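You operate a simulated robot arm through the tools that you are given. There is no shell and no other tool.

You are at the controls of a simulated robot arm. One attempt, no reset.

## Task
Lay the ELM bundle on the open layer and square it to the row with the green bar.
Fine: loosen the thumb nut of the half-laid pallet before you run its green bar up and tighten it after; the other bundles stay. Where these are worked on the way, their far stop is far enough and under half their travel is too little: thumb nut of the half-laid pallet.

It is judged by the outcome, as a careful person would: the job done as asked, and still so three seconds after it is handed in. It fails if anything else is knocked over, pushed out of place, dropped, spilled or broken.

## Robot
A 7-joint arm with a two-finger parallel gripper, fixed in place. Base frame: the origin is on the floor under the middle of its stand, x ahead of it, y to its left, z up; the work surface is at about z = 700. Lengths are in mm, angles in rad, forces in N, time in s.
It reaches about 1372 mm from its shoulder. Its first joint turns from -2.601 to 2.601 rad. Payload 3.43 kg.
Tool frame: the origin (TCP) lies between the finger pads and is the grasp point; the fingertips stand 30 mm ahead of it; z points along the fingers, y is the line along which they close. Largest opening 94 mm; finger width 28, thickness 10; the body of the gripper, 50 by 96 mm, starts 55 mm behind the TCP.
Orientation is told as [roll, pitch, yaw] about the base's x, y, z axes, in that order, counted from this pose: with the fingers straight down and closing along the base's y, the tool's x points along the base's -x, its y along +y and its z along -z.

## Interface
- The arm moves only by the tool move_arm. Its arguments are lists of equal length, an entry for each row: "hand": the finger opening in cm, from 0 to 9.4; "dp": the shift along the tool's x, y, z in units of 150 mm (1.0 is 150 mm), a list of three; "dr": the turn, a rotation vector about the tool's x, y, z in units of 90 degrees (1.0 is 90 degrees), a list of three. In form: {"hand": [hand, ...], "dp": [[dx, dy, dz], ...], "dr": [[rx, ry, rz], ...]}. A call has 1 to 20 rows; each row is the pose to reach, as a shift and turn from the pose commanded when the call began, along the tool's axes at that moment. A call with a number of a shift or a turn outside -1 to 1 is refused whole. A row lasts 0.2 s, in which the tool goes at most 50 mm and 0.15 rad; a call with a longer step from one row to the next is refused whole, and so is a gripper value outside its range. Where a pose cannot be reached the arm comes as near as it can. A force on the tool above 40 N (or 10 N above the force at the start of the call, whichever is more), or a blocked arm, ends the call early, and 0.2 s more pass. Each finger travels about 45 mm/s and halts on what it meets, pressing with about 27 N; the grip force reading is that of the motor and also rises with nothing between the fingers. The clock runs only during rows and for 0.2 s after the last one: add rows that repeat a pose to give the fingers time. It gives the time, the measured TCP pose, the force on the tool (base axes), the opening and the grip force at its end, in the units of the frame above (readings bear some noise), with the torque about the TCP (base axes, N m) and any sound that the robot's microphone picked up.
- Cameras (640 x 400 px; columns grow to the right, rows downward): "scene" is fixed at [400.5, 649.3, 1421.3]; the picture's right is [0.35, -0.94, 0.00], its down [-0.92, -0.35, -0.18] and it looks along [0.16, 0.06, -0.98] (base axes); focal length 314 px, centre (320, 200). "wrist" rides on the gripper at [76, 14, -102] in the tool frame; the picture's right is [-0.18, 0.98, 0.00], its down [-0.75, -0.14, -0.64] and it looks along [-0.63, -0.12, 0.77] (tool axes); focal length 243 px, centre (320, 200). There is no depth. A picture from a camera that has moved, and an enlarged one, comes with that camera's place and axes in the base frame and with its lens.
- get_image(camera): a new picture of that camera. It takes no simulated time.
- enlarge(camera, box): a new picture of the part [left, top, right, bottom] of that camera's present view, enlarged. It takes no simulated time.
- hand_in(): hands the job in; it is judged then, once.

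Nothing tells you positions but the pictures and the camera data. Unless the task says otherwise, let go and move clear before handing in.

The tools are called after "Emit:" as a command line: name --argument value ..., lists and objects as JSON in quotes. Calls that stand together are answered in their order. move_arm: Moves the arm, as the interface text tells. Its arguments: {"type":"object","properties":{"hand":{"type":"array"},"dp":{"type":"array"},"dr":{"type":"array"}},"required":["hand","dp","dr"]} The other tools are called the same way: get_image (camera) takes a picture; enlarge (camera, box) takes an enlarged picture of a part of a camera's view; hand_in () hands the job in.

At the start:

```text
time_s: 0.0
ee_pos: [329.6, 631.7, 1037.0]
tool_rot: [0.0, 0.0, 0.0]
contact_force: [-0.3, -0.8, 0.0]
ft_torque: [0.01, 0.01, 0.02]
opening: 94.2
grasp_force: 0.1
```

scene: 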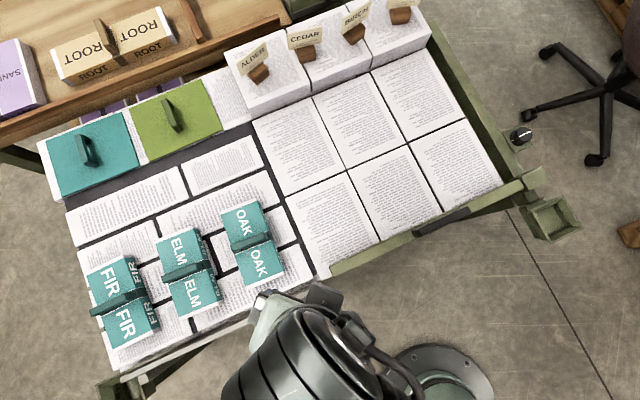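
wrist: 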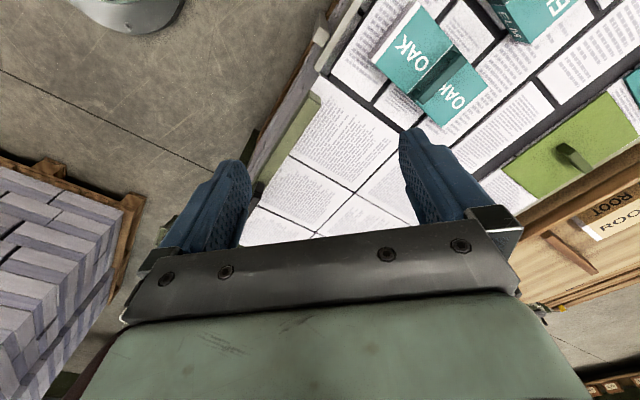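

I see a pallet with teal bundles (FIR, ELM, OAK) at the left, an open layer of white sheets with a row of ALDER/CEDAR/BIRCH bundles at the right. I'll look closer at the details before moving anything.

Emit:
enlarge --camera "scene" --box '[220, 0, 600, 240]'

Emit:
enlarge --camera "scene" --box '[30, 60, 350, 260]'

Emit:
enlarge --camera "scene" --box '[70, 180, 330, 400]'

Emit:
enlarge --camera "scene" --box '[380, 100, 640, 270]'

Emit:
enlarge --camera "wrist" --box '[320, 0, 640, 200]'

```text
1.67 times, centred on (410, 120) of scene
camera zoom: at [400.5, 649.3, 1421.3], right [0.35, -0.94, 0.0], down [-0.92, -0.35, -0.18], along [0.16, 0.06, -0.98], focal length 524 px, centre (170, 333)
```

zoom: 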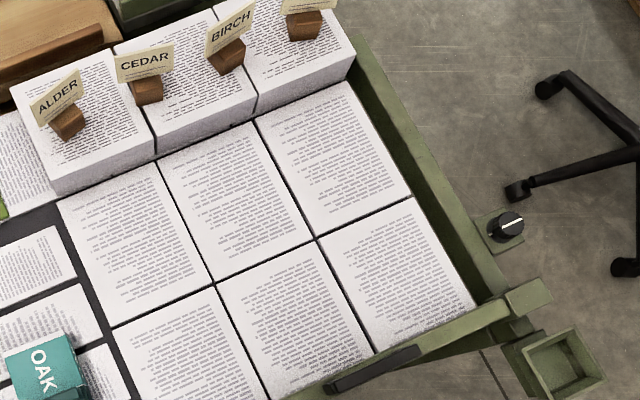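

```text
2.00 times, centred on (190, 160) of scene
camera zoom: at [400.5, 649.3, 1421.3], right [0.35, -0.94, 0.0], down [-0.92, -0.35, -0.18], along [0.16, 0.06, -0.98], focal length 628 px, centre (580, 280)
```

zoom: 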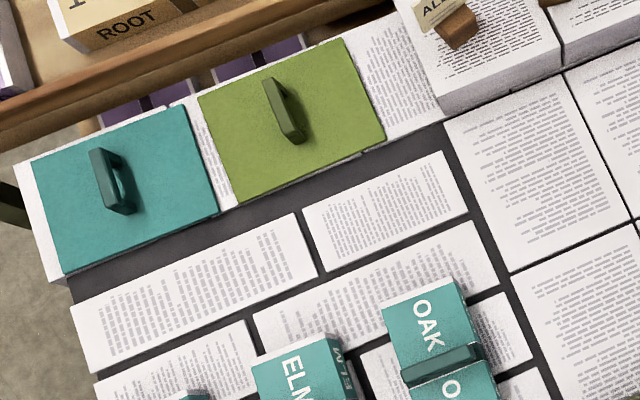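

```text
1.82 times, centred on (200, 290) of scene
camera zoom: at [400.5, 649.3, 1421.3], right [0.35, -0.94, 0.0], down [-0.92, -0.35, -0.18], along [0.16, 0.06, -0.98], focal length 571 px, centre (538, 36)
```

zoom: 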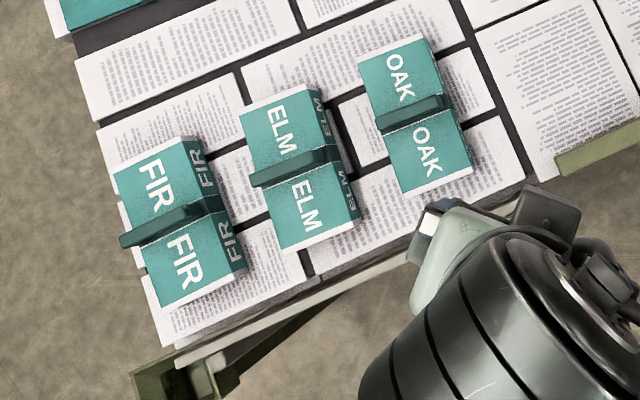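

```text
2.35 times, centred on (510, 185) of scene
camera zoom: at [400.5, 649.3, 1421.3], right [0.35, -0.94, 0.0], down [-0.92, -0.35, -0.18], along [0.16, 0.06, -0.98], focal length 739 px, centre (-127, 235)
```

zoom: 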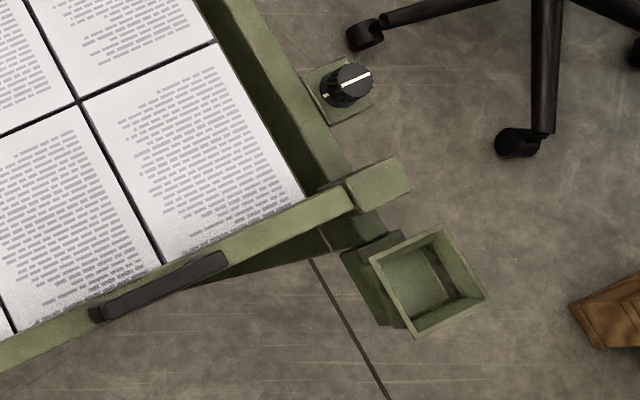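

```text
2.00 times, centred on (480, 100) of wrist
camera zoom: at [254.0, 646.2, 1138.8], right [0.18, 0.98, 0.0], down [0.75, -0.14, 0.64], along [0.63, -0.12, -0.77], focal length 485 px, centre (0, 400)
```

zoom: 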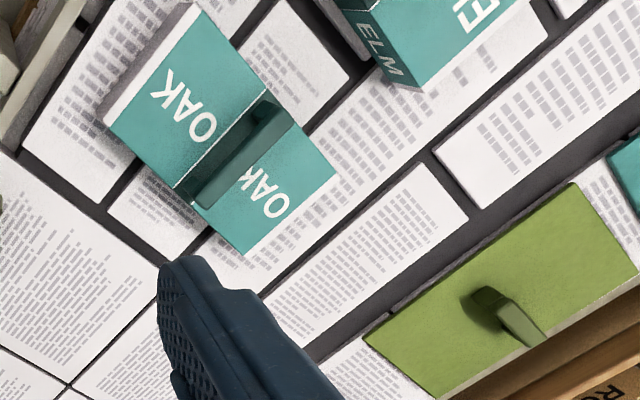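

The right-hand pallet, with the ALDER/CEDAR/BIRCH row at the back and an olive bar with a black handle at the front, looks like the half-laid one. Its thumb nut seems to be near (840, 288). I'll move the hand higher and over it to look with the wrist camera.

Emit:
move_arm --hand '[9.4, 9.4, 9.4, 9.4, 9.4]' --dp '[[-0.19, -0.17, -0.13], [-0.38, -0.34, -0.26], [-0.57, -0.51, -0.4], [-0.76, -0.68, -0.53], [-0.93, -0.87, -0.667]]' --dr '[[0, 0, 0], [0, 0, 0], [0, 0, 0], [0, 0, 0], [0, 0, 0]]'

Emit:
get_image --camera "wrist"

Emit:
get_image --camera "scene"

```text
time_s: 1.2
ee_pos: [475.3, 504.3, 1121.9]
tool_rot: [0.012, -0.01, 0.002]
contact_force: [-0.2, 0.0, -0.7]
ft_torque: [-0.01, 0.02, 0.02]
opening: 94.2
grasp_force: 0.0
out of reach, approached as far as the arm can: row 5
```

```text
taken
camera wrist: at [398.8, 516.4, 1223.3], right [0.18, 0.98, 0.01], down [0.75, -0.15, 0.65], along [0.64, -0.11, -0.76], focal length 243 px, centre (320, 200)
```

wrist: 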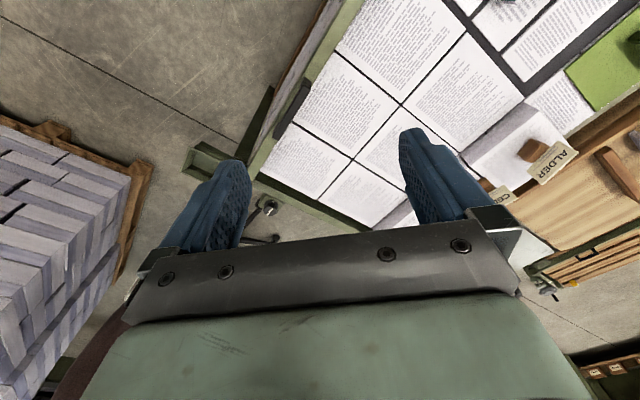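

```text
taken
```

scene: 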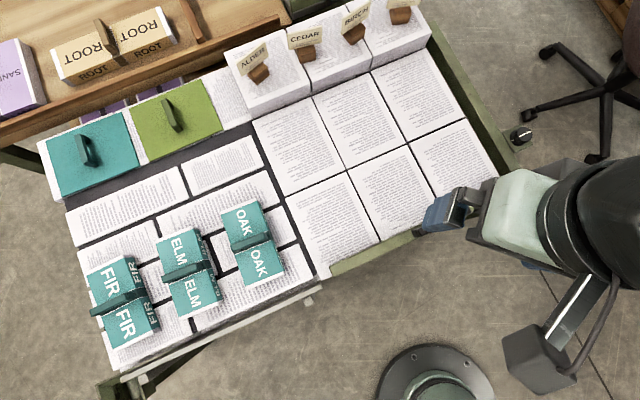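

The pallet's green bar, rail and nut are visible from the wrist camera. I'll enlarge those parts.

Emit:
enlarge --camera "wrist" --box '[160, 60, 340, 250]'

Emit:
enlarge --camera "wrist" --box '[240, 0, 640, 240]'

Emit:
enlarge --camera "scene" --box '[200, 0, 460, 120]'

Emit:
enlarge --camera "scene" --box '[80, 250, 340, 400]'

```text
2.11 times, centred on (250, 155) of wrist
camera zoom: at [398.8, 516.4, 1223.3], right [0.18, 0.98, 0.01], down [0.75, -0.15, 0.65], along [0.64, -0.11, -0.76], focal length 511 px, centre (467, 295)
```

zoom: 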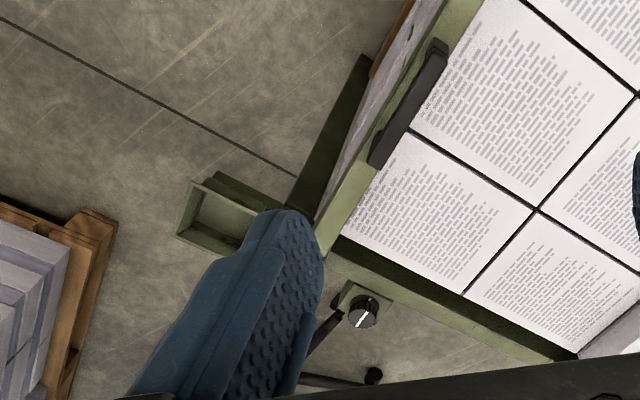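

```text
1.60 times, centred on (440, 120) of wrist
camera zoom: at [398.8, 516.4, 1223.3], right [0.18, 0.98, 0.01], down [0.75, -0.15, 0.65], along [0.64, -0.11, -0.76], focal length 388 px, centre (128, 328)
```

zoom: 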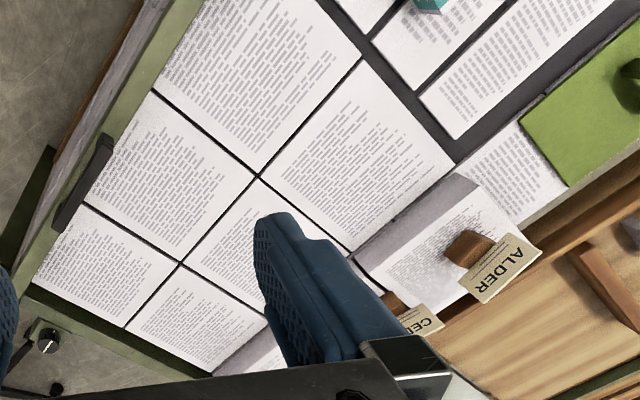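

```text
2.46 times, centred on (330, 60) of scene
camera zoom: at [400.5, 649.3, 1421.3], right [0.35, -0.94, 0.0], down [-0.92, -0.35, -0.18], along [0.16, 0.06, -0.98], focal length 774 px, centre (295, 545)
```

zoom: 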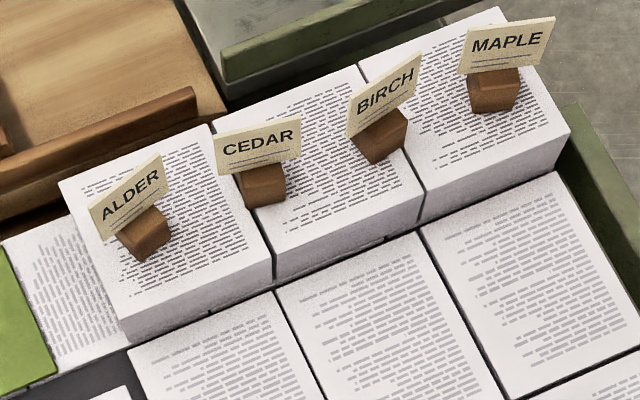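

```text
2.46 times, centred on (210, 325) of scene
camera zoom: at [400.5, 649.3, 1421.3], right [0.35, -0.94, 0.0], down [-0.92, -0.35, -0.18], along [0.16, 0.06, -0.98], focal length 774 px, centre (591, -108)
```

zoom: 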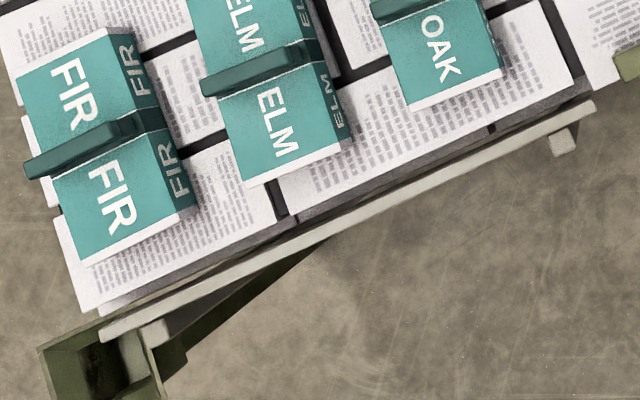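

I'll swing the camera to the bar side and look along the pallet toward the row. That should show the bar, its handle, the rail and the nut.

Emit:
move_arm --hand '[9.4, 9.4, 9.4, 9.4, 9.4, 9.4]' --dp '[[0.03, -0.17, 0.02], [0.06, -0.33, 0.05], [0.08, -0.5, 0.07], [0.11, -0.67, 0.1], [0.14, -0.83, 0.12], [0.167, -1.0, 0.15]]' --dr '[[0, 0, -0.08], [0, 0, -0.16], [0, 0, -0.24], [0, 0, -0.32], [0, 0, -0.4], [0, 0, -0.48]]'

Emit:
get_image --camera "wrist"

Emit:
get_image --camera "scene"

```text
time_s: 2.4
ee_pos: [466.2, 402.6, 1080.3]
tool_rot: [0.003, -0.023, 0.576]
contact_force: [-0.7, 0.2, 0.2]
ft_torque: [-0.03, -0.06, -0.04]
opening: 94.0
grasp_force: 0.1
out of reach, approached as far as the arm can: row 1, 2, 3, 4, 5
stopped in row 5: the force on the tool passed its limit at 52 N (the readings are from after the stop); the commanded pose is now the measured one
```

```text
taken
camera wrist: at [392.9, 370.9, 1180.4], right [-0.38, 0.92, 0.01], down [0.7, 0.28, 0.66], along [0.61, 0.26, -0.75], focal length 243 px, centre (320, 200)
```

wrist: 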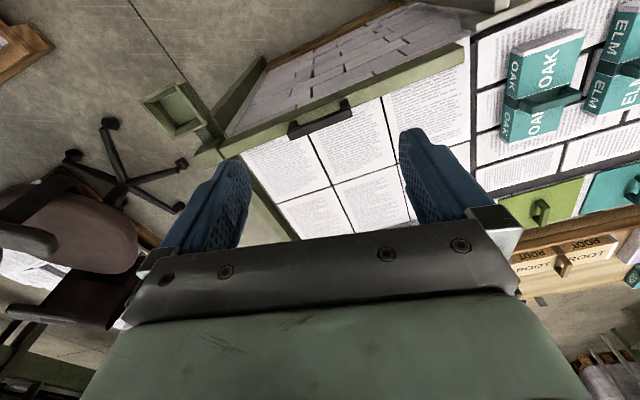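

```text
taken
```

scene: 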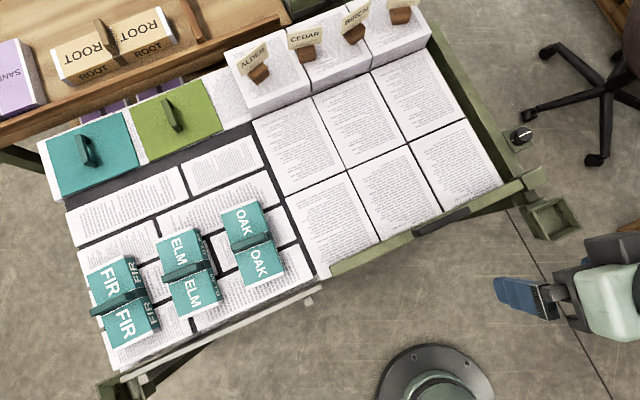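

Emit:
enlarge --camera "wrist" --box '[130, 40, 470, 240]'

Emit:
enlarge --camera "wrist" --box '[440, 0, 640, 125]'

Emit:
enlarge --camera "scene" --box '[400, 80, 620, 250]'

```text
1.88 times, centred on (300, 140) of wrist
camera zoom: at [392.9, 370.9, 1180.4], right [-0.38, 0.92, 0.01], down [0.7, 0.28, 0.66], along [0.61, 0.26, -0.75], focal length 457 px, centre (358, 313)
```

zoom: 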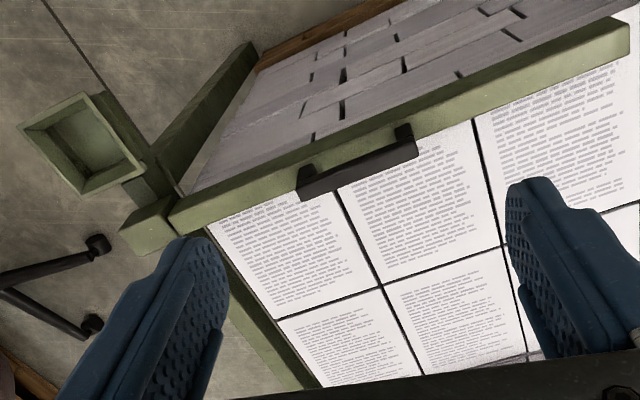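

```text
3.20 times, centred on (540, 62) of wrist
camera zoom: at [392.9, 370.9, 1180.4], right [-0.38, 0.92, 0.01], down [0.7, 0.28, 0.66], along [0.61, 0.26, -0.75], focal length 776 px, centre (-384, 640)
```

zoom: 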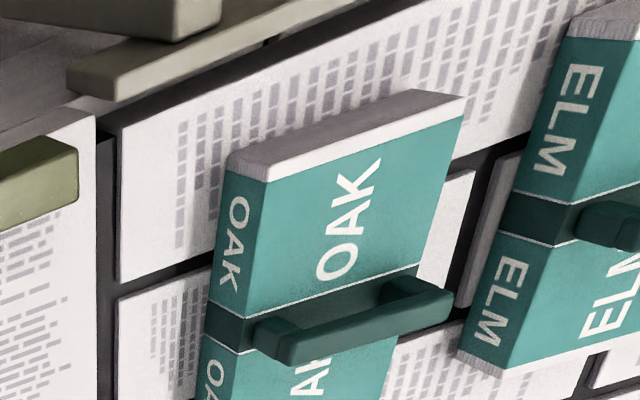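

```text
2.35 times, centred on (510, 165) of scene
camera zoom: at [400.5, 649.3, 1421.3], right [0.35, -0.94, 0.0], down [-0.92, -0.35, -0.18], along [0.16, 0.06, -0.98], focal length 739 px, centre (-127, 282)
```

zoom: 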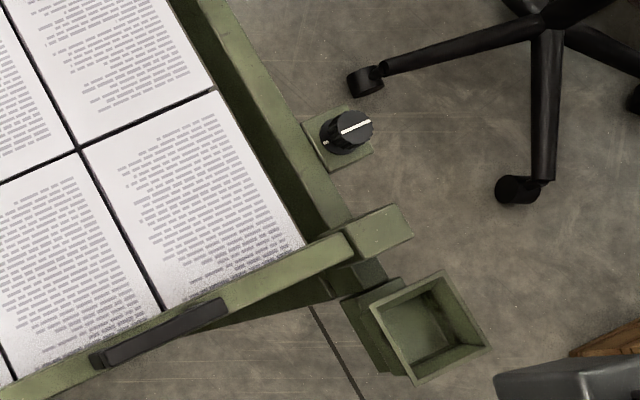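

The open layer triangulates to z≈712 and the pallet is turned about 45°. The bar handle is near (550, 438, 790) and the nut near (808, 314, 748). I'll go over the nut for a close look.

Emit:
move_arm --hand '[9.4, 9.4, 9.4, 9.4, 9.4]' --dp '[[-0.1, -0.1, 0.13], [-0.25, -0.25, 0.27], [-0.43, -0.43, 0.4], [-0.6, -0.61, 0.53], [-0.77, -0.79, 0.66]]' --dr '[[0, 0, 0.086], [0, 0, 0.172], [0, 0, 0.258], [0, 0, 0.344], [0, 0, 0.43]]'

```text
time_s: 3.6
ee_pos: [634.1, 365.6, 983.8]
tool_rot: [0.019, -0.017, -0.099]
contact_force: [-0.1, 0.1, -0.2]
ft_torque: [0.0, -0.05, -0.04]
opening: 94.0
grasp_force: 0.1
```

Emit:
move_arm --hand '[9.4, 9.4, 9.4, 9.4, 9.4]' --dp '[[-0.2, -0.03, 0.14], [-0.4, -0.05, 0.28], [-0.6, -0.08, 0.42], [-0.8, -0.11, 0.55], [-1.0, -0.136, 0.69]]' --dr '[[0, 0, 0.087], [0, 0, 0.174], [0, 0, 0.262], [0, 0, 0.35], [0, 0, 0.437]]'

Emit:
get_image --camera "wrist"

Emit:
get_image --camera "scene"

```text
time_s: 4.8
ee_pos: [780.0, 336.7, 882.0]
tool_rot: [0.024, 0.001, -0.785]
contact_force: [0.4, -0.7, -0.4]
ft_torque: [0.02, -0.02, 0.03]
opening: 93.7
grasp_force: 0.0
```

```text
taken
camera wrist: at [734.9, 397.5, 984.0], right [0.83, 0.56, 0.02], down [0.42, -0.64, 0.64], along [0.38, -0.52, -0.77], focal length 243 px, centre (320, 200)
```

wrist: 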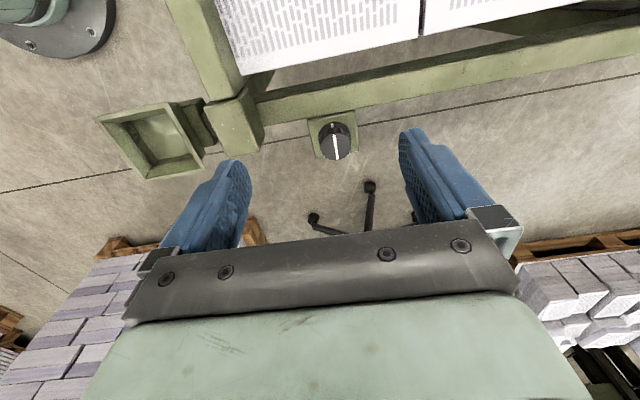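

```text
taken
```

scene: 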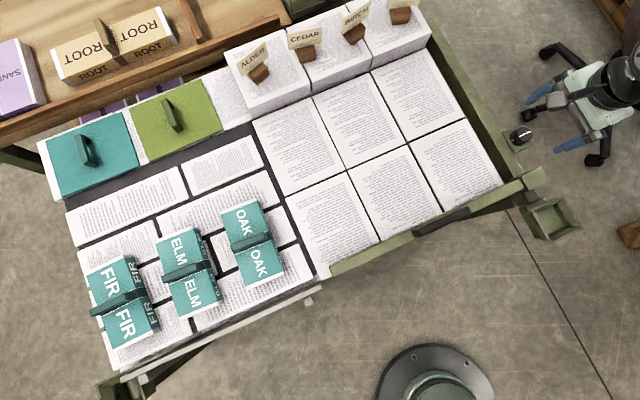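

The nut sits on an olive plate hung from the rail and is right between the fingers in this view. I'll enlarge it to read its pointer and marks.

Emit:
enlarge --camera "wrist" --box '[290, 100, 390, 170]'

Emit:
enlarge --camera "wrist" --box '[90, 0, 420, 200]'

Emit:
enlarge --camera "scene" --box '[490, 110, 560, 160]'

```text
5.71 times, centred on (340, 135) of wrist
camera zoom: at [734.9, 397.5, 984.0], right [0.83, 0.56, 0.02], down [0.42, -0.64, 0.64], along [0.38, -0.52, -0.77], focal length 1386 px, centre (206, 571)
```

zoom: 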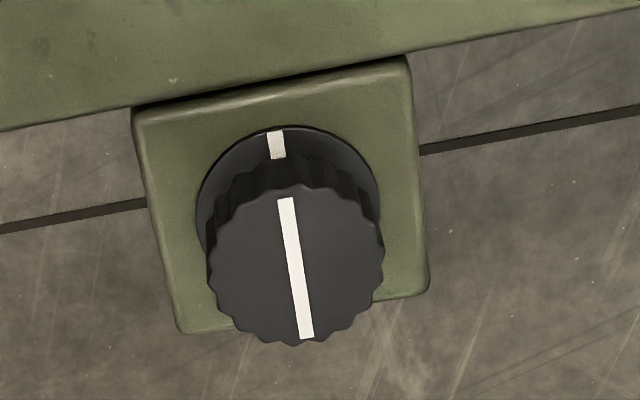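

```text
1.94 times, centred on (255, 100) of wrist
camera zoom: at [734.9, 397.5, 984.0], right [0.83, 0.56, 0.02], down [0.42, -0.64, 0.64], along [0.38, -0.52, -0.77], focal length 470 px, centre (446, 394)
```

zoom: 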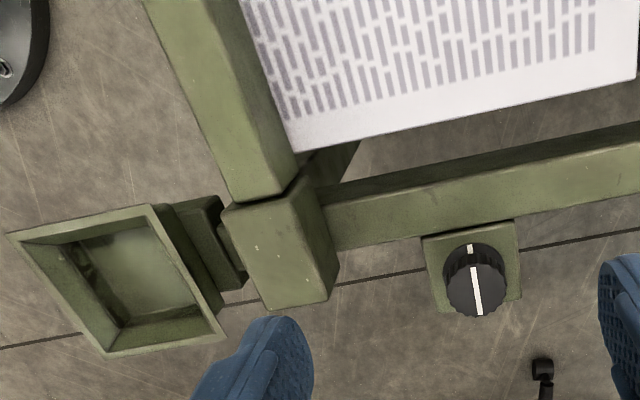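

```text
8.00 times, centred on (525, 135) of scene
camera zoom: at [400.5, 649.3, 1421.3], right [0.35, -0.94, 0.0], down [-0.92, -0.35, -0.18], along [0.16, 0.06, -0.98], focal length 2514 px, centre (-1320, 720)
```

zoom: 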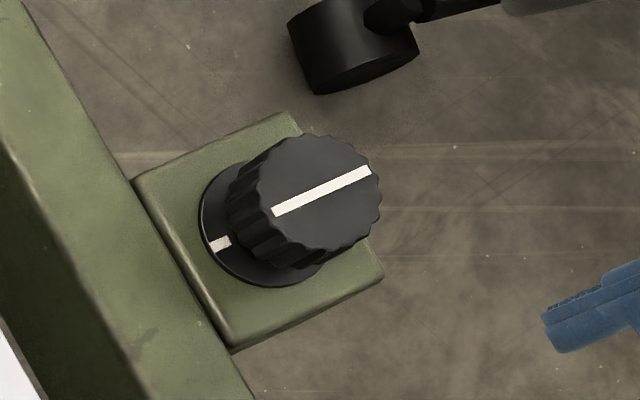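

The knob's top triangulates to about (830, 301, 728). It is roughly 36 mm across and stands above the rail top at about z 702, with its pointer on the mark. I'll come down over it and check centring.

Emit:
move_arm --hand '[8, 7, 6.5, 6.5]' --dp '[[-0.13, 0.02, 0.18], [-0.27, 0.04, 0.36], [-0.4, 0.055, 0.547], [-0.4, 0.055, 0.547]]' --dr '[[0.004, -0.004, 0], [0.008, -0.008, 0], [0.0108, -0.0109, 0], [0.0108, -0.0109, 0]]'

Emit:
get_image --camera "wrist"

Emit:
enlarge --camera "wrist" --box '[220, 60, 420, 200]'

```text
time_s: 5.8
ee_pos: [827.1, 302.6, 799.2]
tool_rot: [0.008, -0.019, -0.784]
contact_force: [-1.1, 0.7, -0.8]
ft_torque: [0.0, 0.01, 0.03]
opening: 64.9
grasp_force: 0.0
```

```text
taken
camera wrist: at [783.1, 366.3, 900.5], right [0.82, 0.57, 0.01], down [0.42, -0.63, 0.65], along [0.38, -0.54, -0.76], focal length 243 px, centre (320, 200)
```

wrist: 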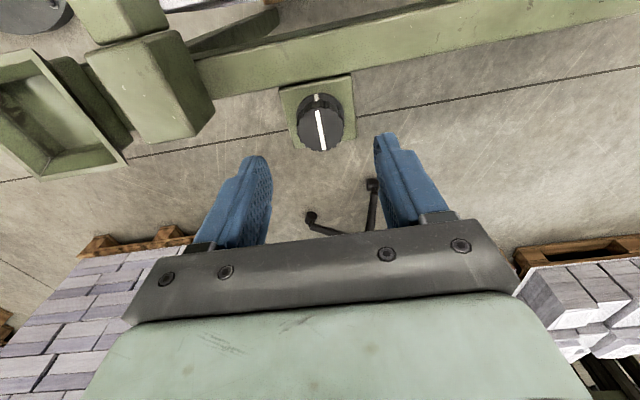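

```text
2.86 times, centred on (320, 130) of wrist
camera zoom: at [783.1, 366.3, 900.5], right [0.82, 0.57, 0.01], down [0.42, -0.63, 0.65], along [0.38, -0.54, -0.76], focal length 693 px, centre (320, 400)
```

zoom: 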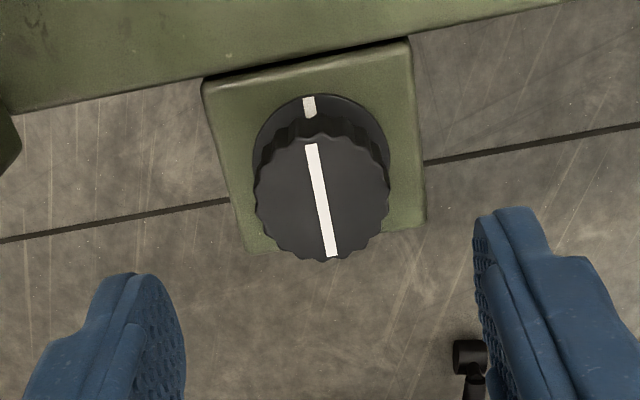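

The knob is centred directly under the TCP. I'll descend so the fingertips overlap it by about 16 mm and close on it.

Emit:
move_arm --hand '[6.5, 6.5, 6.5, 5, 4, 3, 2.5, 2.5, 2.5]' --dp '[[0, 0, 0.19], [0, 0, 0.37], [0, 0, 0.38], [0, 0, 0.38], [0, 0, 0.38], [0, 0, 0.38], [0, 0, 0.38], [0, 0, 0.38], [0, 0, 0.38]]' --dr '[[0, 0, 0], [0, 0, 0], [0, 0, 0], [0, 0, 0], [0, 0, 0], [0, 0, 0], [0, 0, 0], [0, 0, 0], [0, 0, 0]]'

Emit:
get_image --camera "wrist"

Emit:
enlarge --camera "scene" --box '[460, 80, 620, 200]'

```text
time_s: 7.8
ee_pos: [829.6, 301.1, 742.2]
tool_rot: [0.007, -0.018, -0.783]
contact_force: [10.9, 11.4, -0.5]
ft_torque: [0.03, 0.06, 0.02]
opening: 37.4
grasp_force: 45.3
```

```text
taken
camera wrist: at [785.1, 365.0, 843.1], right [0.82, 0.57, 0.01], down [0.42, -0.63, 0.65], along [0.38, -0.53, -0.76], focal length 243 px, centre (320, 200)
```

wrist: 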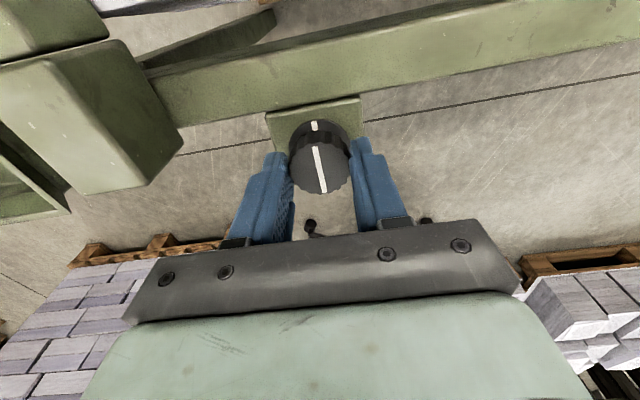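

```text
3.33 times, centred on (540, 140) of scene
camera zoom: at [400.5, 649.3, 1421.3], right [0.35, -0.94, 0.0], down [-0.92, -0.35, -0.18], along [0.16, 0.06, -0.98], focal length 1047 px, centre (-413, 400)
```

zoom: 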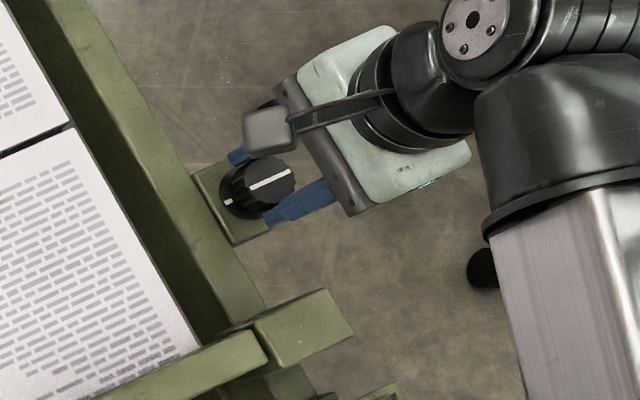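

The knob is gripped (opening 37.4 mm). I'll try turning it counter-clockwise as seen from above and watch the torque and the pointer.

Emit:
move_arm --hand '[2.5, 2.5, 2.5, 2.5, 2.5]' --dp '[[0, 0.006, 0], [0, 0.006, 0], [0, 0.006, 0], [0, 0.006, 0], [0, 0.006, 0]]' --dr '[[0, 0, -0.07], [0, 0, -0.14], [0, 0, -0.21], [0, 0, -0.28], [0, 0, -0.35]]'

Emit:
enlarge --camera "scene" --box '[460, 80, 620, 200]'

Emit:
enlarge --camera "wrist" --box '[220, 80, 420, 220]'

```text
time_s: 9.0
ee_pos: [831.0, 301.4, 743.1]
tool_rot: [-0.003, -0.02, -0.23]
contact_force: [18.3, 12.4, -1.2]
ft_torque: [1.0, 0.58, -0.04]
opening: 37.2
grasp_force: 45.0
```

```text
3.33 times, centred on (540, 140) of scene
camera zoom: at [400.5, 649.3, 1421.3], right [0.35, -0.94, 0.0], down [-0.92, -0.35, -0.18], along [0.16, 0.06, -0.98], focal length 1047 px, centre (-413, 400)
```

zoom: 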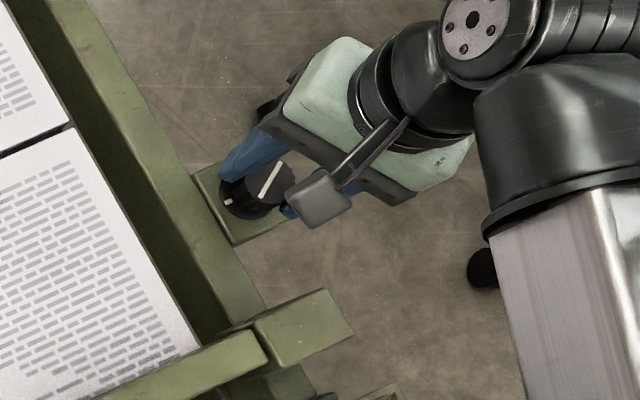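

```text
2.86 times, centred on (320, 150) of wrist
camera zoom: at [758.1, 332.7, 843.0], right [0.41, 0.91, 0.0], down [0.69, -0.31, 0.66], along [0.6, -0.27, -0.75], focal length 693 px, centre (320, 343)
```

zoom: 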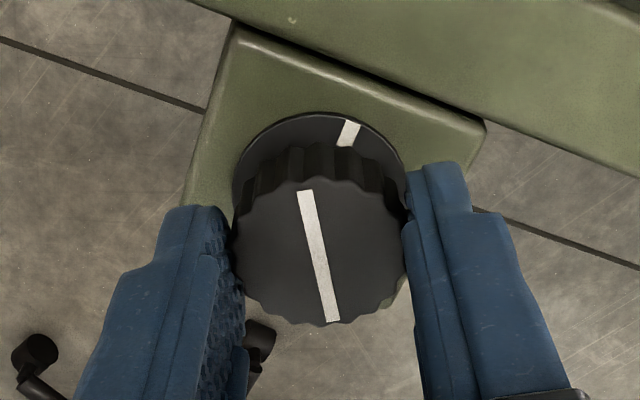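

The knob turns freely counter-clockwise and the flange mark stays fixed. I'll continue the turn toward its far stop.

Emit:
move_arm --hand '[2.5, 2.5, 2.5, 2.5, 2.5, 2.5, 2.5, 2.5]' --dp '[[-0.007, 0.006, 0], [-0.007, 0.006, 0], [-0.007, 0.006, 0], [-0.007, 0.006, 0], [-0.007, 0.006, 0], [-0.007, 0.006, 0], [-0.007, 0.006, 0], [-0.007, 0.006, 0]]' --dr '[[0, 0, -0.08], [0, 0, -0.16], [0, 0, -0.24], [0, 0, -0.32], [0, 0, -0.4], [0, 0, -0.48], [0, 0, -0.56], [0, 0, -0.64]]'

Emit:
enlarge --camera "wrist" --box '[220, 80, 420, 220]'

Emit:
enlarge --camera "scene" --box '[460, 80, 620, 200]'

```text
time_s: 10.8
ee_pos: [829.7, 301.5, 742.3]
tool_rot: [-0.015, -0.006, 0.775]
contact_force: [0.9, 17.9, -1.2]
ft_torque: [1.46, -0.45, 0.02]
opening: 37.5
grasp_force: 45.7
```

```text
2.86 times, centred on (320, 150) of wrist
camera zoom: at [764.7, 258.2, 843.9], right [-0.55, 0.83, -0.01], down [0.63, 0.43, 0.65], along [0.55, 0.35, -0.76], focal length 693 px, centre (320, 343)
```

zoom: 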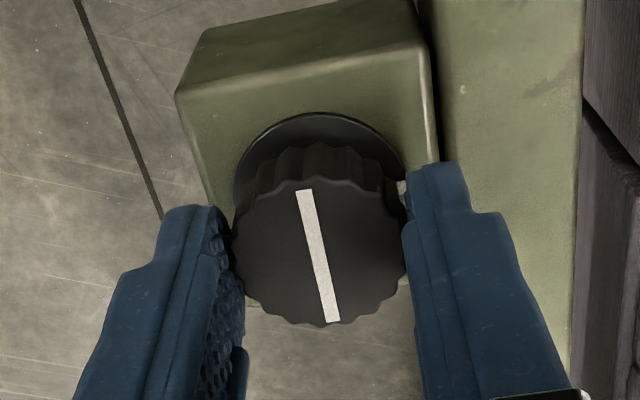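

```text
3.33 times, centred on (540, 140) of scene
camera zoom: at [400.5, 649.3, 1421.3], right [0.35, -0.94, 0.0], down [-0.92, -0.35, -0.18], along [0.16, 0.06, -0.98], focal length 1047 px, centre (-413, 400)
```

zoom: 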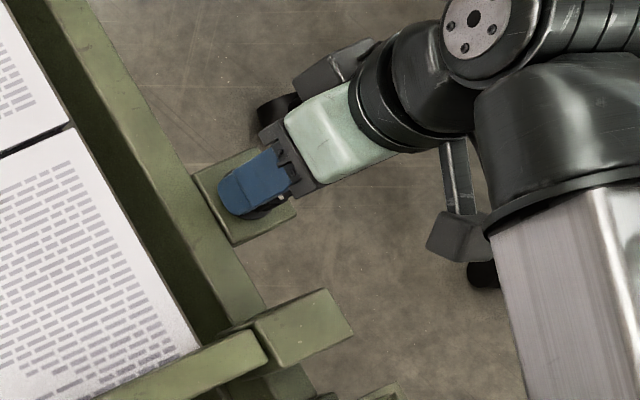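

Emit:
move_arm --hand '[2.5, 2.5, 2.5, 2.5, 2.5, 2.5, 2.5, 2.5]' --dp '[[-0.003, 0.004, 0], [-0.003, 0.004, 0], [-0.003, 0.004, 0], [-0.003, 0.004, 0], [-0.003, 0.004, 0], [-0.003, 0.004, 0], [-0.003, 0.004, 0], [-0.003, 0.004, 0]]' --dr '[[0, 0, -0.08], [0, 0, -0.16], [0, 0, -0.24], [0, 0, -0.32], [0, 0, -0.4], [0, 0, -0.48], [0, 0, -0.56], [0, 0, -0.64]]'

Emit:
enlarge --camera "wrist" --box '[220, 80, 420, 220]'

Emit:
enlarge --camera "scene" --box '[460, 80, 620, 200]'

```text
time_s: 12.6
ee_pos: [830.1, 300.3, 742.4]
tool_rot: [-0.014, 0.011, 1.778]
contact_force: [-5.3, -0.7, -5.1]
ft_torque: [0.06, 0.44, -0.41]
opening: 37.4
grasp_force: 45.4
```

```text
2.86 times, centred on (320, 150) of wrist
camera zoom: at [830.9, 223.2, 845.6], right [-1.0, -0.02, -0.02], down [-0.03, 0.77, 0.63], along [0.0, 0.63, -0.77], focal length 693 px, centre (320, 343)
```

zoom: 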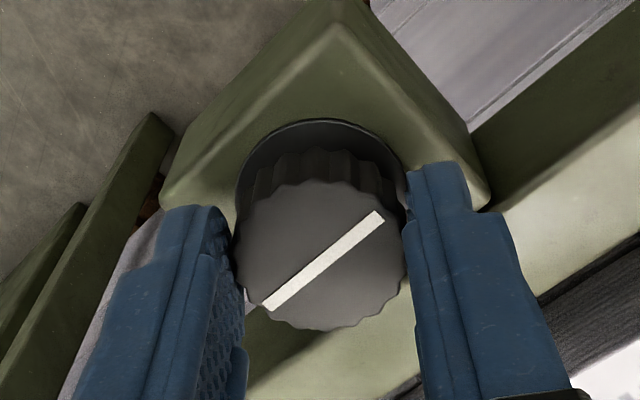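

```text
3.33 times, centred on (540, 140) of scene
camera zoom: at [400.5, 649.3, 1421.3], right [0.35, -0.94, 0.0], down [-0.92, -0.35, -0.18], along [0.16, 0.06, -0.98], focal length 1047 px, centre (-413, 400)
```

zoom: 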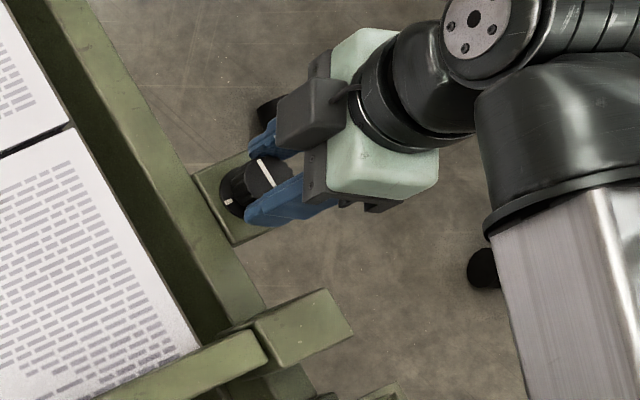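

The fingers slipped about 55° around the knob after it stopped 90° from its start, so it is at its loose far stop. I'll open, lift clear and check the pointer.

Emit:
move_arm --hand '[4.5, 5.5, 6.0, 6.0, 6.0, 6.0, 6.0]' --dp '[[0, 0, 0], [0, 0, 0], [0, 0, 0], [0, 0, -0.25], [0, 0, -0.5], [0, 0, -0.75], [0, 0, -1.0]]' --dr '[[0, 0, 0], [0, 0, 0], [0, 0, 0], [0, 0, 0], [0, 0, 0], [0, 0, 0], [0, 0, 0]]'

Emit:
enlarge --camera "scene" --box '[490, 110, 560, 160]'

Emit:
get_image --camera "wrist"

```text
time_s: 14.2
ee_pos: [828.2, 303.1, 893.4]
tool_rot: [-0.014, 0.012, 1.778]
contact_force: [-0.4, -1.0, -0.2]
ft_torque: [-0.02, -0.05, 0.0]
opening: 60.2
grasp_force: 0.2
```

```text
8.00 times, centred on (525, 135) of scene
camera zoom: at [400.5, 649.3, 1421.3], right [0.35, -0.94, 0.0], down [-0.92, -0.35, -0.18], along [0.16, 0.06, -0.98], focal length 2514 px, centre (-1320, 720)
```

zoom: 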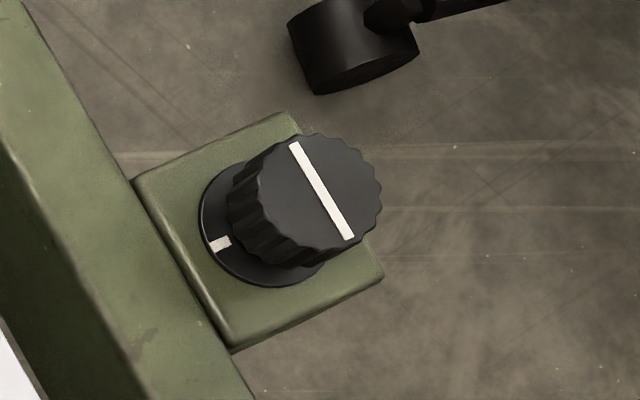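

```text
taken
camera wrist: at [828.8, 225.7, 996.1], right [-1.0, -0.02, -0.02], down [-0.03, 0.77, 0.64], along [0.0, 0.64, -0.77], focal length 243 px, centre (320, 200)
```

wrist: 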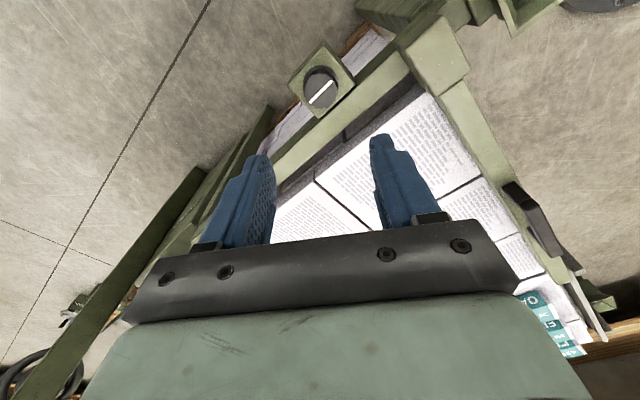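

The pointer is now a full 90° from its start, so the nut is loose. From here I can also see the bar and handle from the side, so I'll enlarge that.

Emit:
enlarge --camera "wrist" --box '[400, 0, 640, 360]'

```text
1.11 times, centred on (520, 180) of wrist
camera zoom: at [828.8, 225.7, 996.1], right [-1.0, -0.02, -0.02], down [-0.03, 0.77, 0.64], along [0.0, 0.64, -0.77], focal length 270 px, centre (98, 222)
```

zoom: 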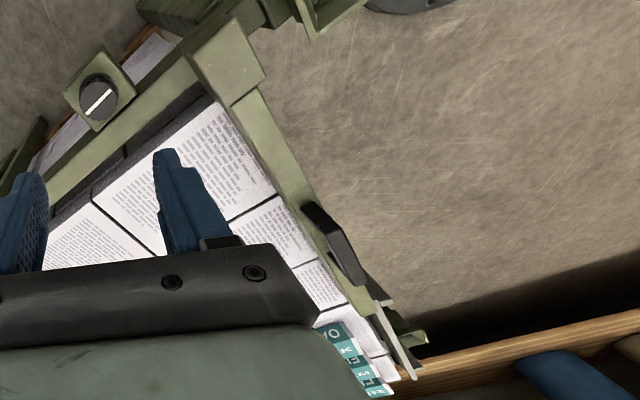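

Next is the ELM bundle. I'll zoom on it in the scene view to fix its pose.

Emit:
enlarge --camera "scene" --box '[140, 215, 236, 325]'

Emit:
enlarge --camera "scene" --box '[80, 240, 180, 350]'

Emit:
enlarge --camera "scene" --box '[200, 190, 300, 300]'

```text
3.64 times, centred on (188, 270) of scene
camera zoom: at [400.5, 649.3, 1421.3], right [0.35, -0.94, 0.0], down [-0.92, -0.35, -0.18], along [0.16, 0.06, -0.98], focal length 1143 px, centre (800, -54)
```

zoom: 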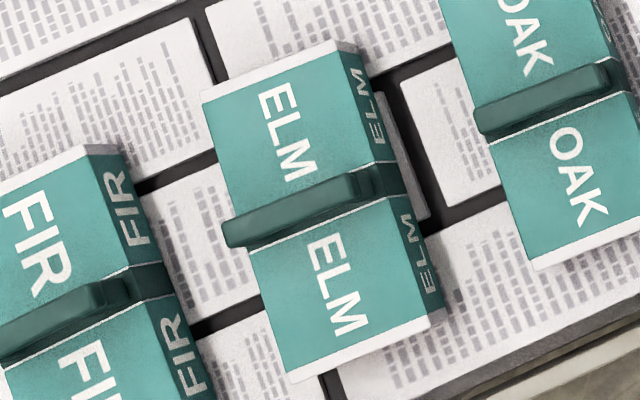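

```text
3.64 times, centred on (130, 295) of scene
camera zoom: at [400.5, 649.3, 1421.3], right [0.35, -0.94, 0.0], down [-0.92, -0.35, -0.18], along [0.16, 0.06, -0.98], focal length 1143 px, centre (1011, -146)
```

zoom: 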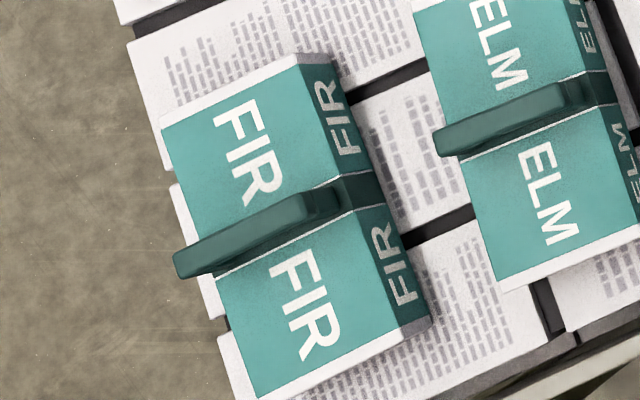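

```text
3.64 times, centred on (250, 245) of scene
camera zoom: at [400.5, 649.3, 1421.3], right [0.35, -0.94, 0.0], down [-0.92, -0.35, -0.18], along [0.16, 0.06, -0.98], focal length 1143 px, centre (574, 36)
```

zoom: 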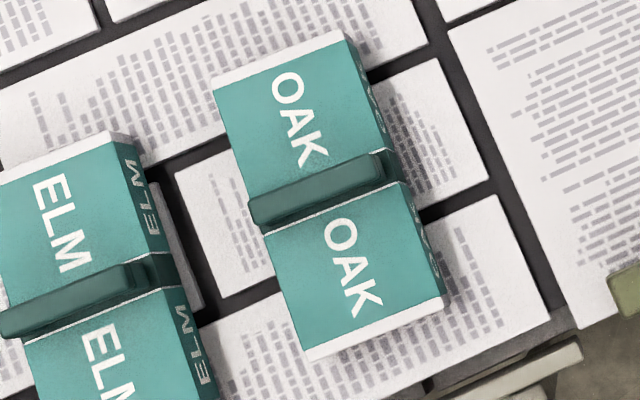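

ELM lies at about (274, 894) with its long axis near 43°. I'll carry the open gripper over there at a safe height.

Emit:
move_arm --hand '[6, 6, 6, 6]' --dp '[[-0.238, 0.146, -0.07], [-0.477, 0.29, -0.14], [-0.716, 0.437, -0.2], [-0.954, 0.583, -0.267]]' --dr '[[0, 0, 0.033], [0, 0, 0.066], [0, 0, 0.1], [0, 0, 0.132]]'

```text
time_s: 15.2
ee_pos: [711.2, 425.1, 930.2]
tool_rot: [-0.018, 0.009, 1.567]
contact_force: [-0.8, -0.1, -0.8]
ft_torque: [-0.02, -0.01, -0.04]
opening: 60.1
grasp_force: 0.0
```

Emit:
move_arm --hand '[6, 6, 6, 6, 6]' --dp '[[-0.2, 0.19, 0], [-0.4, 0.38, 0], [-0.6, 0.57, 0], [-0.8, 0.76, 0], [-1.0, 0.95, 0]]' --dr '[[0, 0, 0], [0, 0, 0], [0, 0, 0], [0, 0, 0], [0, 0, 0]]'

```text
time_s: 16.4
ee_pos: [571.4, 575.4, 929.0]
tool_rot: [-0.017, 0.007, 1.567]
contact_force: [0.7, -0.1, 0.0]
ft_torque: [0.01, -0.01, 0.0]
opening: 59.9
grasp_force: 0.0
```

Emit:
move_arm --hand '[6, 6, 6, 6, 6]' --dp '[[-0.2, 0.19, 0], [-0.4, 0.38, 0], [-0.6, 0.57, 0], [-0.8, 0.76, 0], [-1.0, 0.95, 0]]' --dr '[[0, 0, 0], [0, 0, 0], [0, 0, 0], [0, 0, 0], [0, 0, 0]]'

```text
time_s: 17.6
ee_pos: [428.9, 726.5, 921.2]
tool_rot: [-0.018, 0.009, 1.567]
contact_force: [0.3, -0.7, 0.5]
ft_torque: [0.03, -0.01, 0.0]
opening: 60.1
grasp_force: 0.1
```

Emit:
move_arm --hand '[6, 6, 6, 6, 6, 6]' --dp '[[-0.155, 0.155, 0], [-0.31, 0.31, 0], [-0.465, 0.465, 0], [-0.62, 0.62, 0], [-0.78, 0.78, 0], [-0.93, 0.93, 0]]' --dr '[[0, 0, -0.084], [0, 0, -0.167], [0, 0, -0.25], [0, 0, -0.334], [0, 0, -0.418], [0, 0, -0.502]]'

Emit:
get_image --camera "wrist"

Emit:
get_image --camera "scene"

```text
time_s: 19.0
ee_pos: [288.5, 862.5, 917.9]
tool_rot: [-0.003, 0.017, 2.36]
contact_force: [-0.7, -0.7, 0.4]
ft_torque: [0.0, 0.01, 0.01]
opening: 60.1
grasp_force: 0.1
```

```text
taken
camera wrist: at [330.6, 798.4, 1021.8], right [-0.82, -0.57, -0.01], down [-0.45, 0.64, 0.63], along [-0.35, 0.52, -0.78], focal length 243 px, centre (320, 200)
```

wrist: 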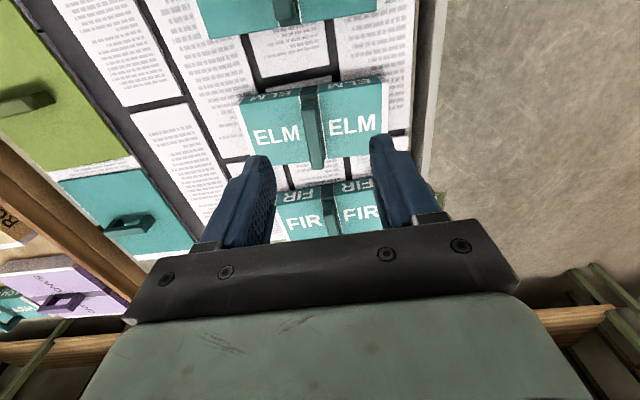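

```text
taken
```

scene: 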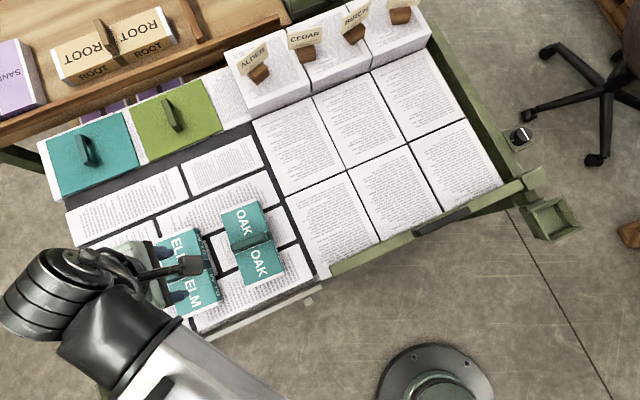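

The ELM bundle is between the fingers in the wrist view, and I need its handle geometry precisely, so I'll enlarge it.

Emit:
enlarge --camera "wrist" --box '[220, 60, 420, 190]'

Emit:
enlarge --camera "wrist" --box '[180, 0, 460, 250]'

```text
3.08 times, centred on (320, 125) of wrist
camera zoom: at [330.6, 798.4, 1021.8], right [-0.82, -0.57, -0.01], down [-0.45, 0.64, 0.63], along [-0.35, 0.52, -0.78], focal length 746 px, centre (320, 431)
```

zoom: 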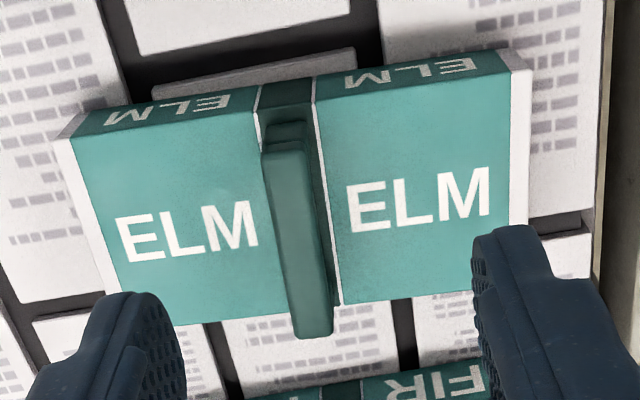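

```text
1.60 times, centred on (320, 125) of wrist
camera zoom: at [330.6, 798.4, 1021.8], right [-0.82, -0.57, -0.01], down [-0.45, 0.64, 0.63], along [-0.35, 0.52, -0.78], focal length 388 px, centre (320, 320)
```

zoom: 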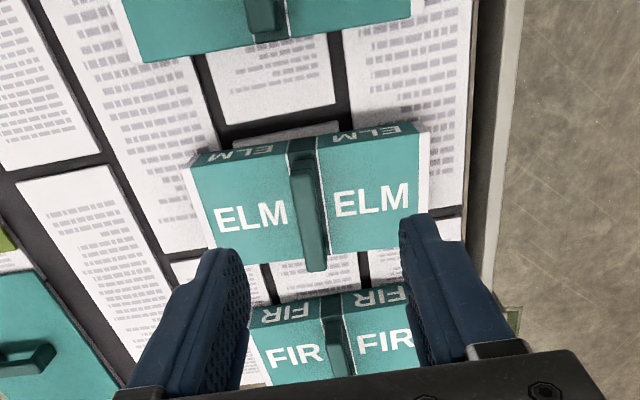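

ELM's handle top is at about (273, 897, 776), running across its width, with the long axis near 43°. I'll line up over it at z 810 and look again.

Emit:
move_arm --hand '[5.5, 5, 5, 5]' --dp '[[-0.12, -0.045, 0.2], [-0.248, -0.09, 0.45], [-0.248, -0.09, 0.72], [-0.248, -0.09, 0.72]]' --dr '[[0, -0.005, 0.011], [0, -0.0108, 0.022], [0, -0.0108, 0.022], [0, -0.0108, 0.022]]'

Emit:
get_image --camera "wrist"

Emit:
enlarge --camera "wrist" --box '[200, 40, 440, 200]'

Emit:
enlarge --camera "scene" --box '[80, 200, 300, 350]'

```text
time_s: 20.0
ee_pos: [274.2, 896.7, 808.3]
tool_rot: [-0.007, 0.002, 2.322]
contact_force: [0.2, 0.8, -0.4]
ft_torque: [0.0, 0.01, 0.02]
opening: 50.0
grasp_force: 0.0
```

```text
taken
camera wrist: at [315.8, 829.9, 911.0], right [-0.84, -0.54, -0.01], down [-0.41, 0.64, 0.64], along [-0.34, 0.54, -0.77], focal length 243 px, centre (320, 200)
```

wrist: 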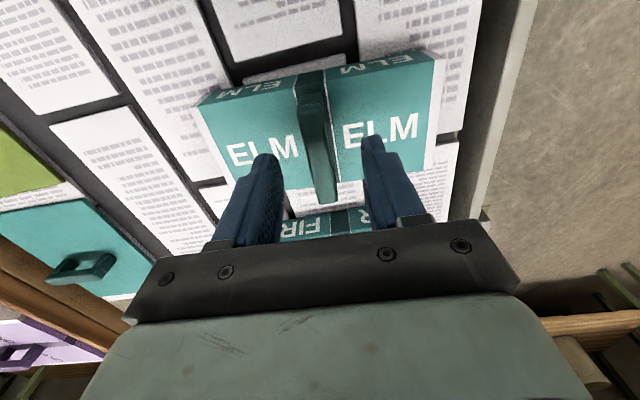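

```text
2.50 times, centred on (320, 120) of wrist
camera zoom: at [315.8, 829.9, 911.0], right [-0.84, -0.54, -0.01], down [-0.41, 0.64, 0.64], along [-0.34, 0.54, -0.77], focal length 606 px, centre (320, 400)
```

zoom: 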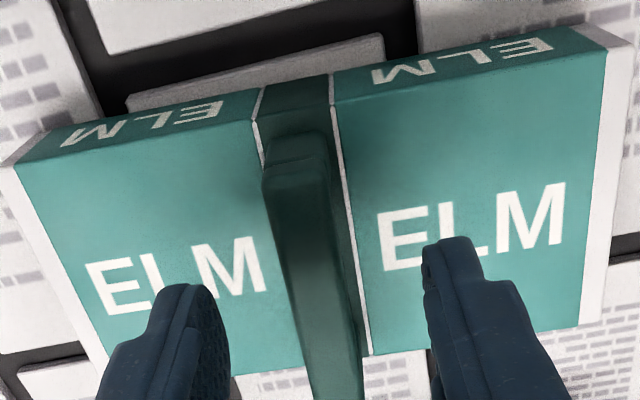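

```text
2.67 times, centred on (190, 275) of scene
camera zoom: at [400.5, 649.3, 1421.3], right [0.35, -0.94, 0.0], down [-0.92, -0.35, -0.18], along [0.16, 0.06, -0.98], focal length 838 px, centre (667, 0)
```

zoom: 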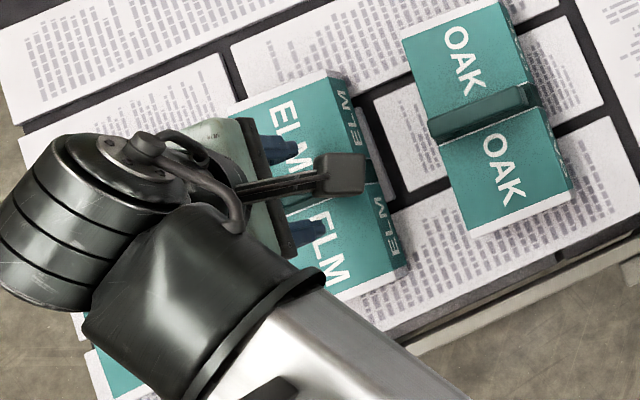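

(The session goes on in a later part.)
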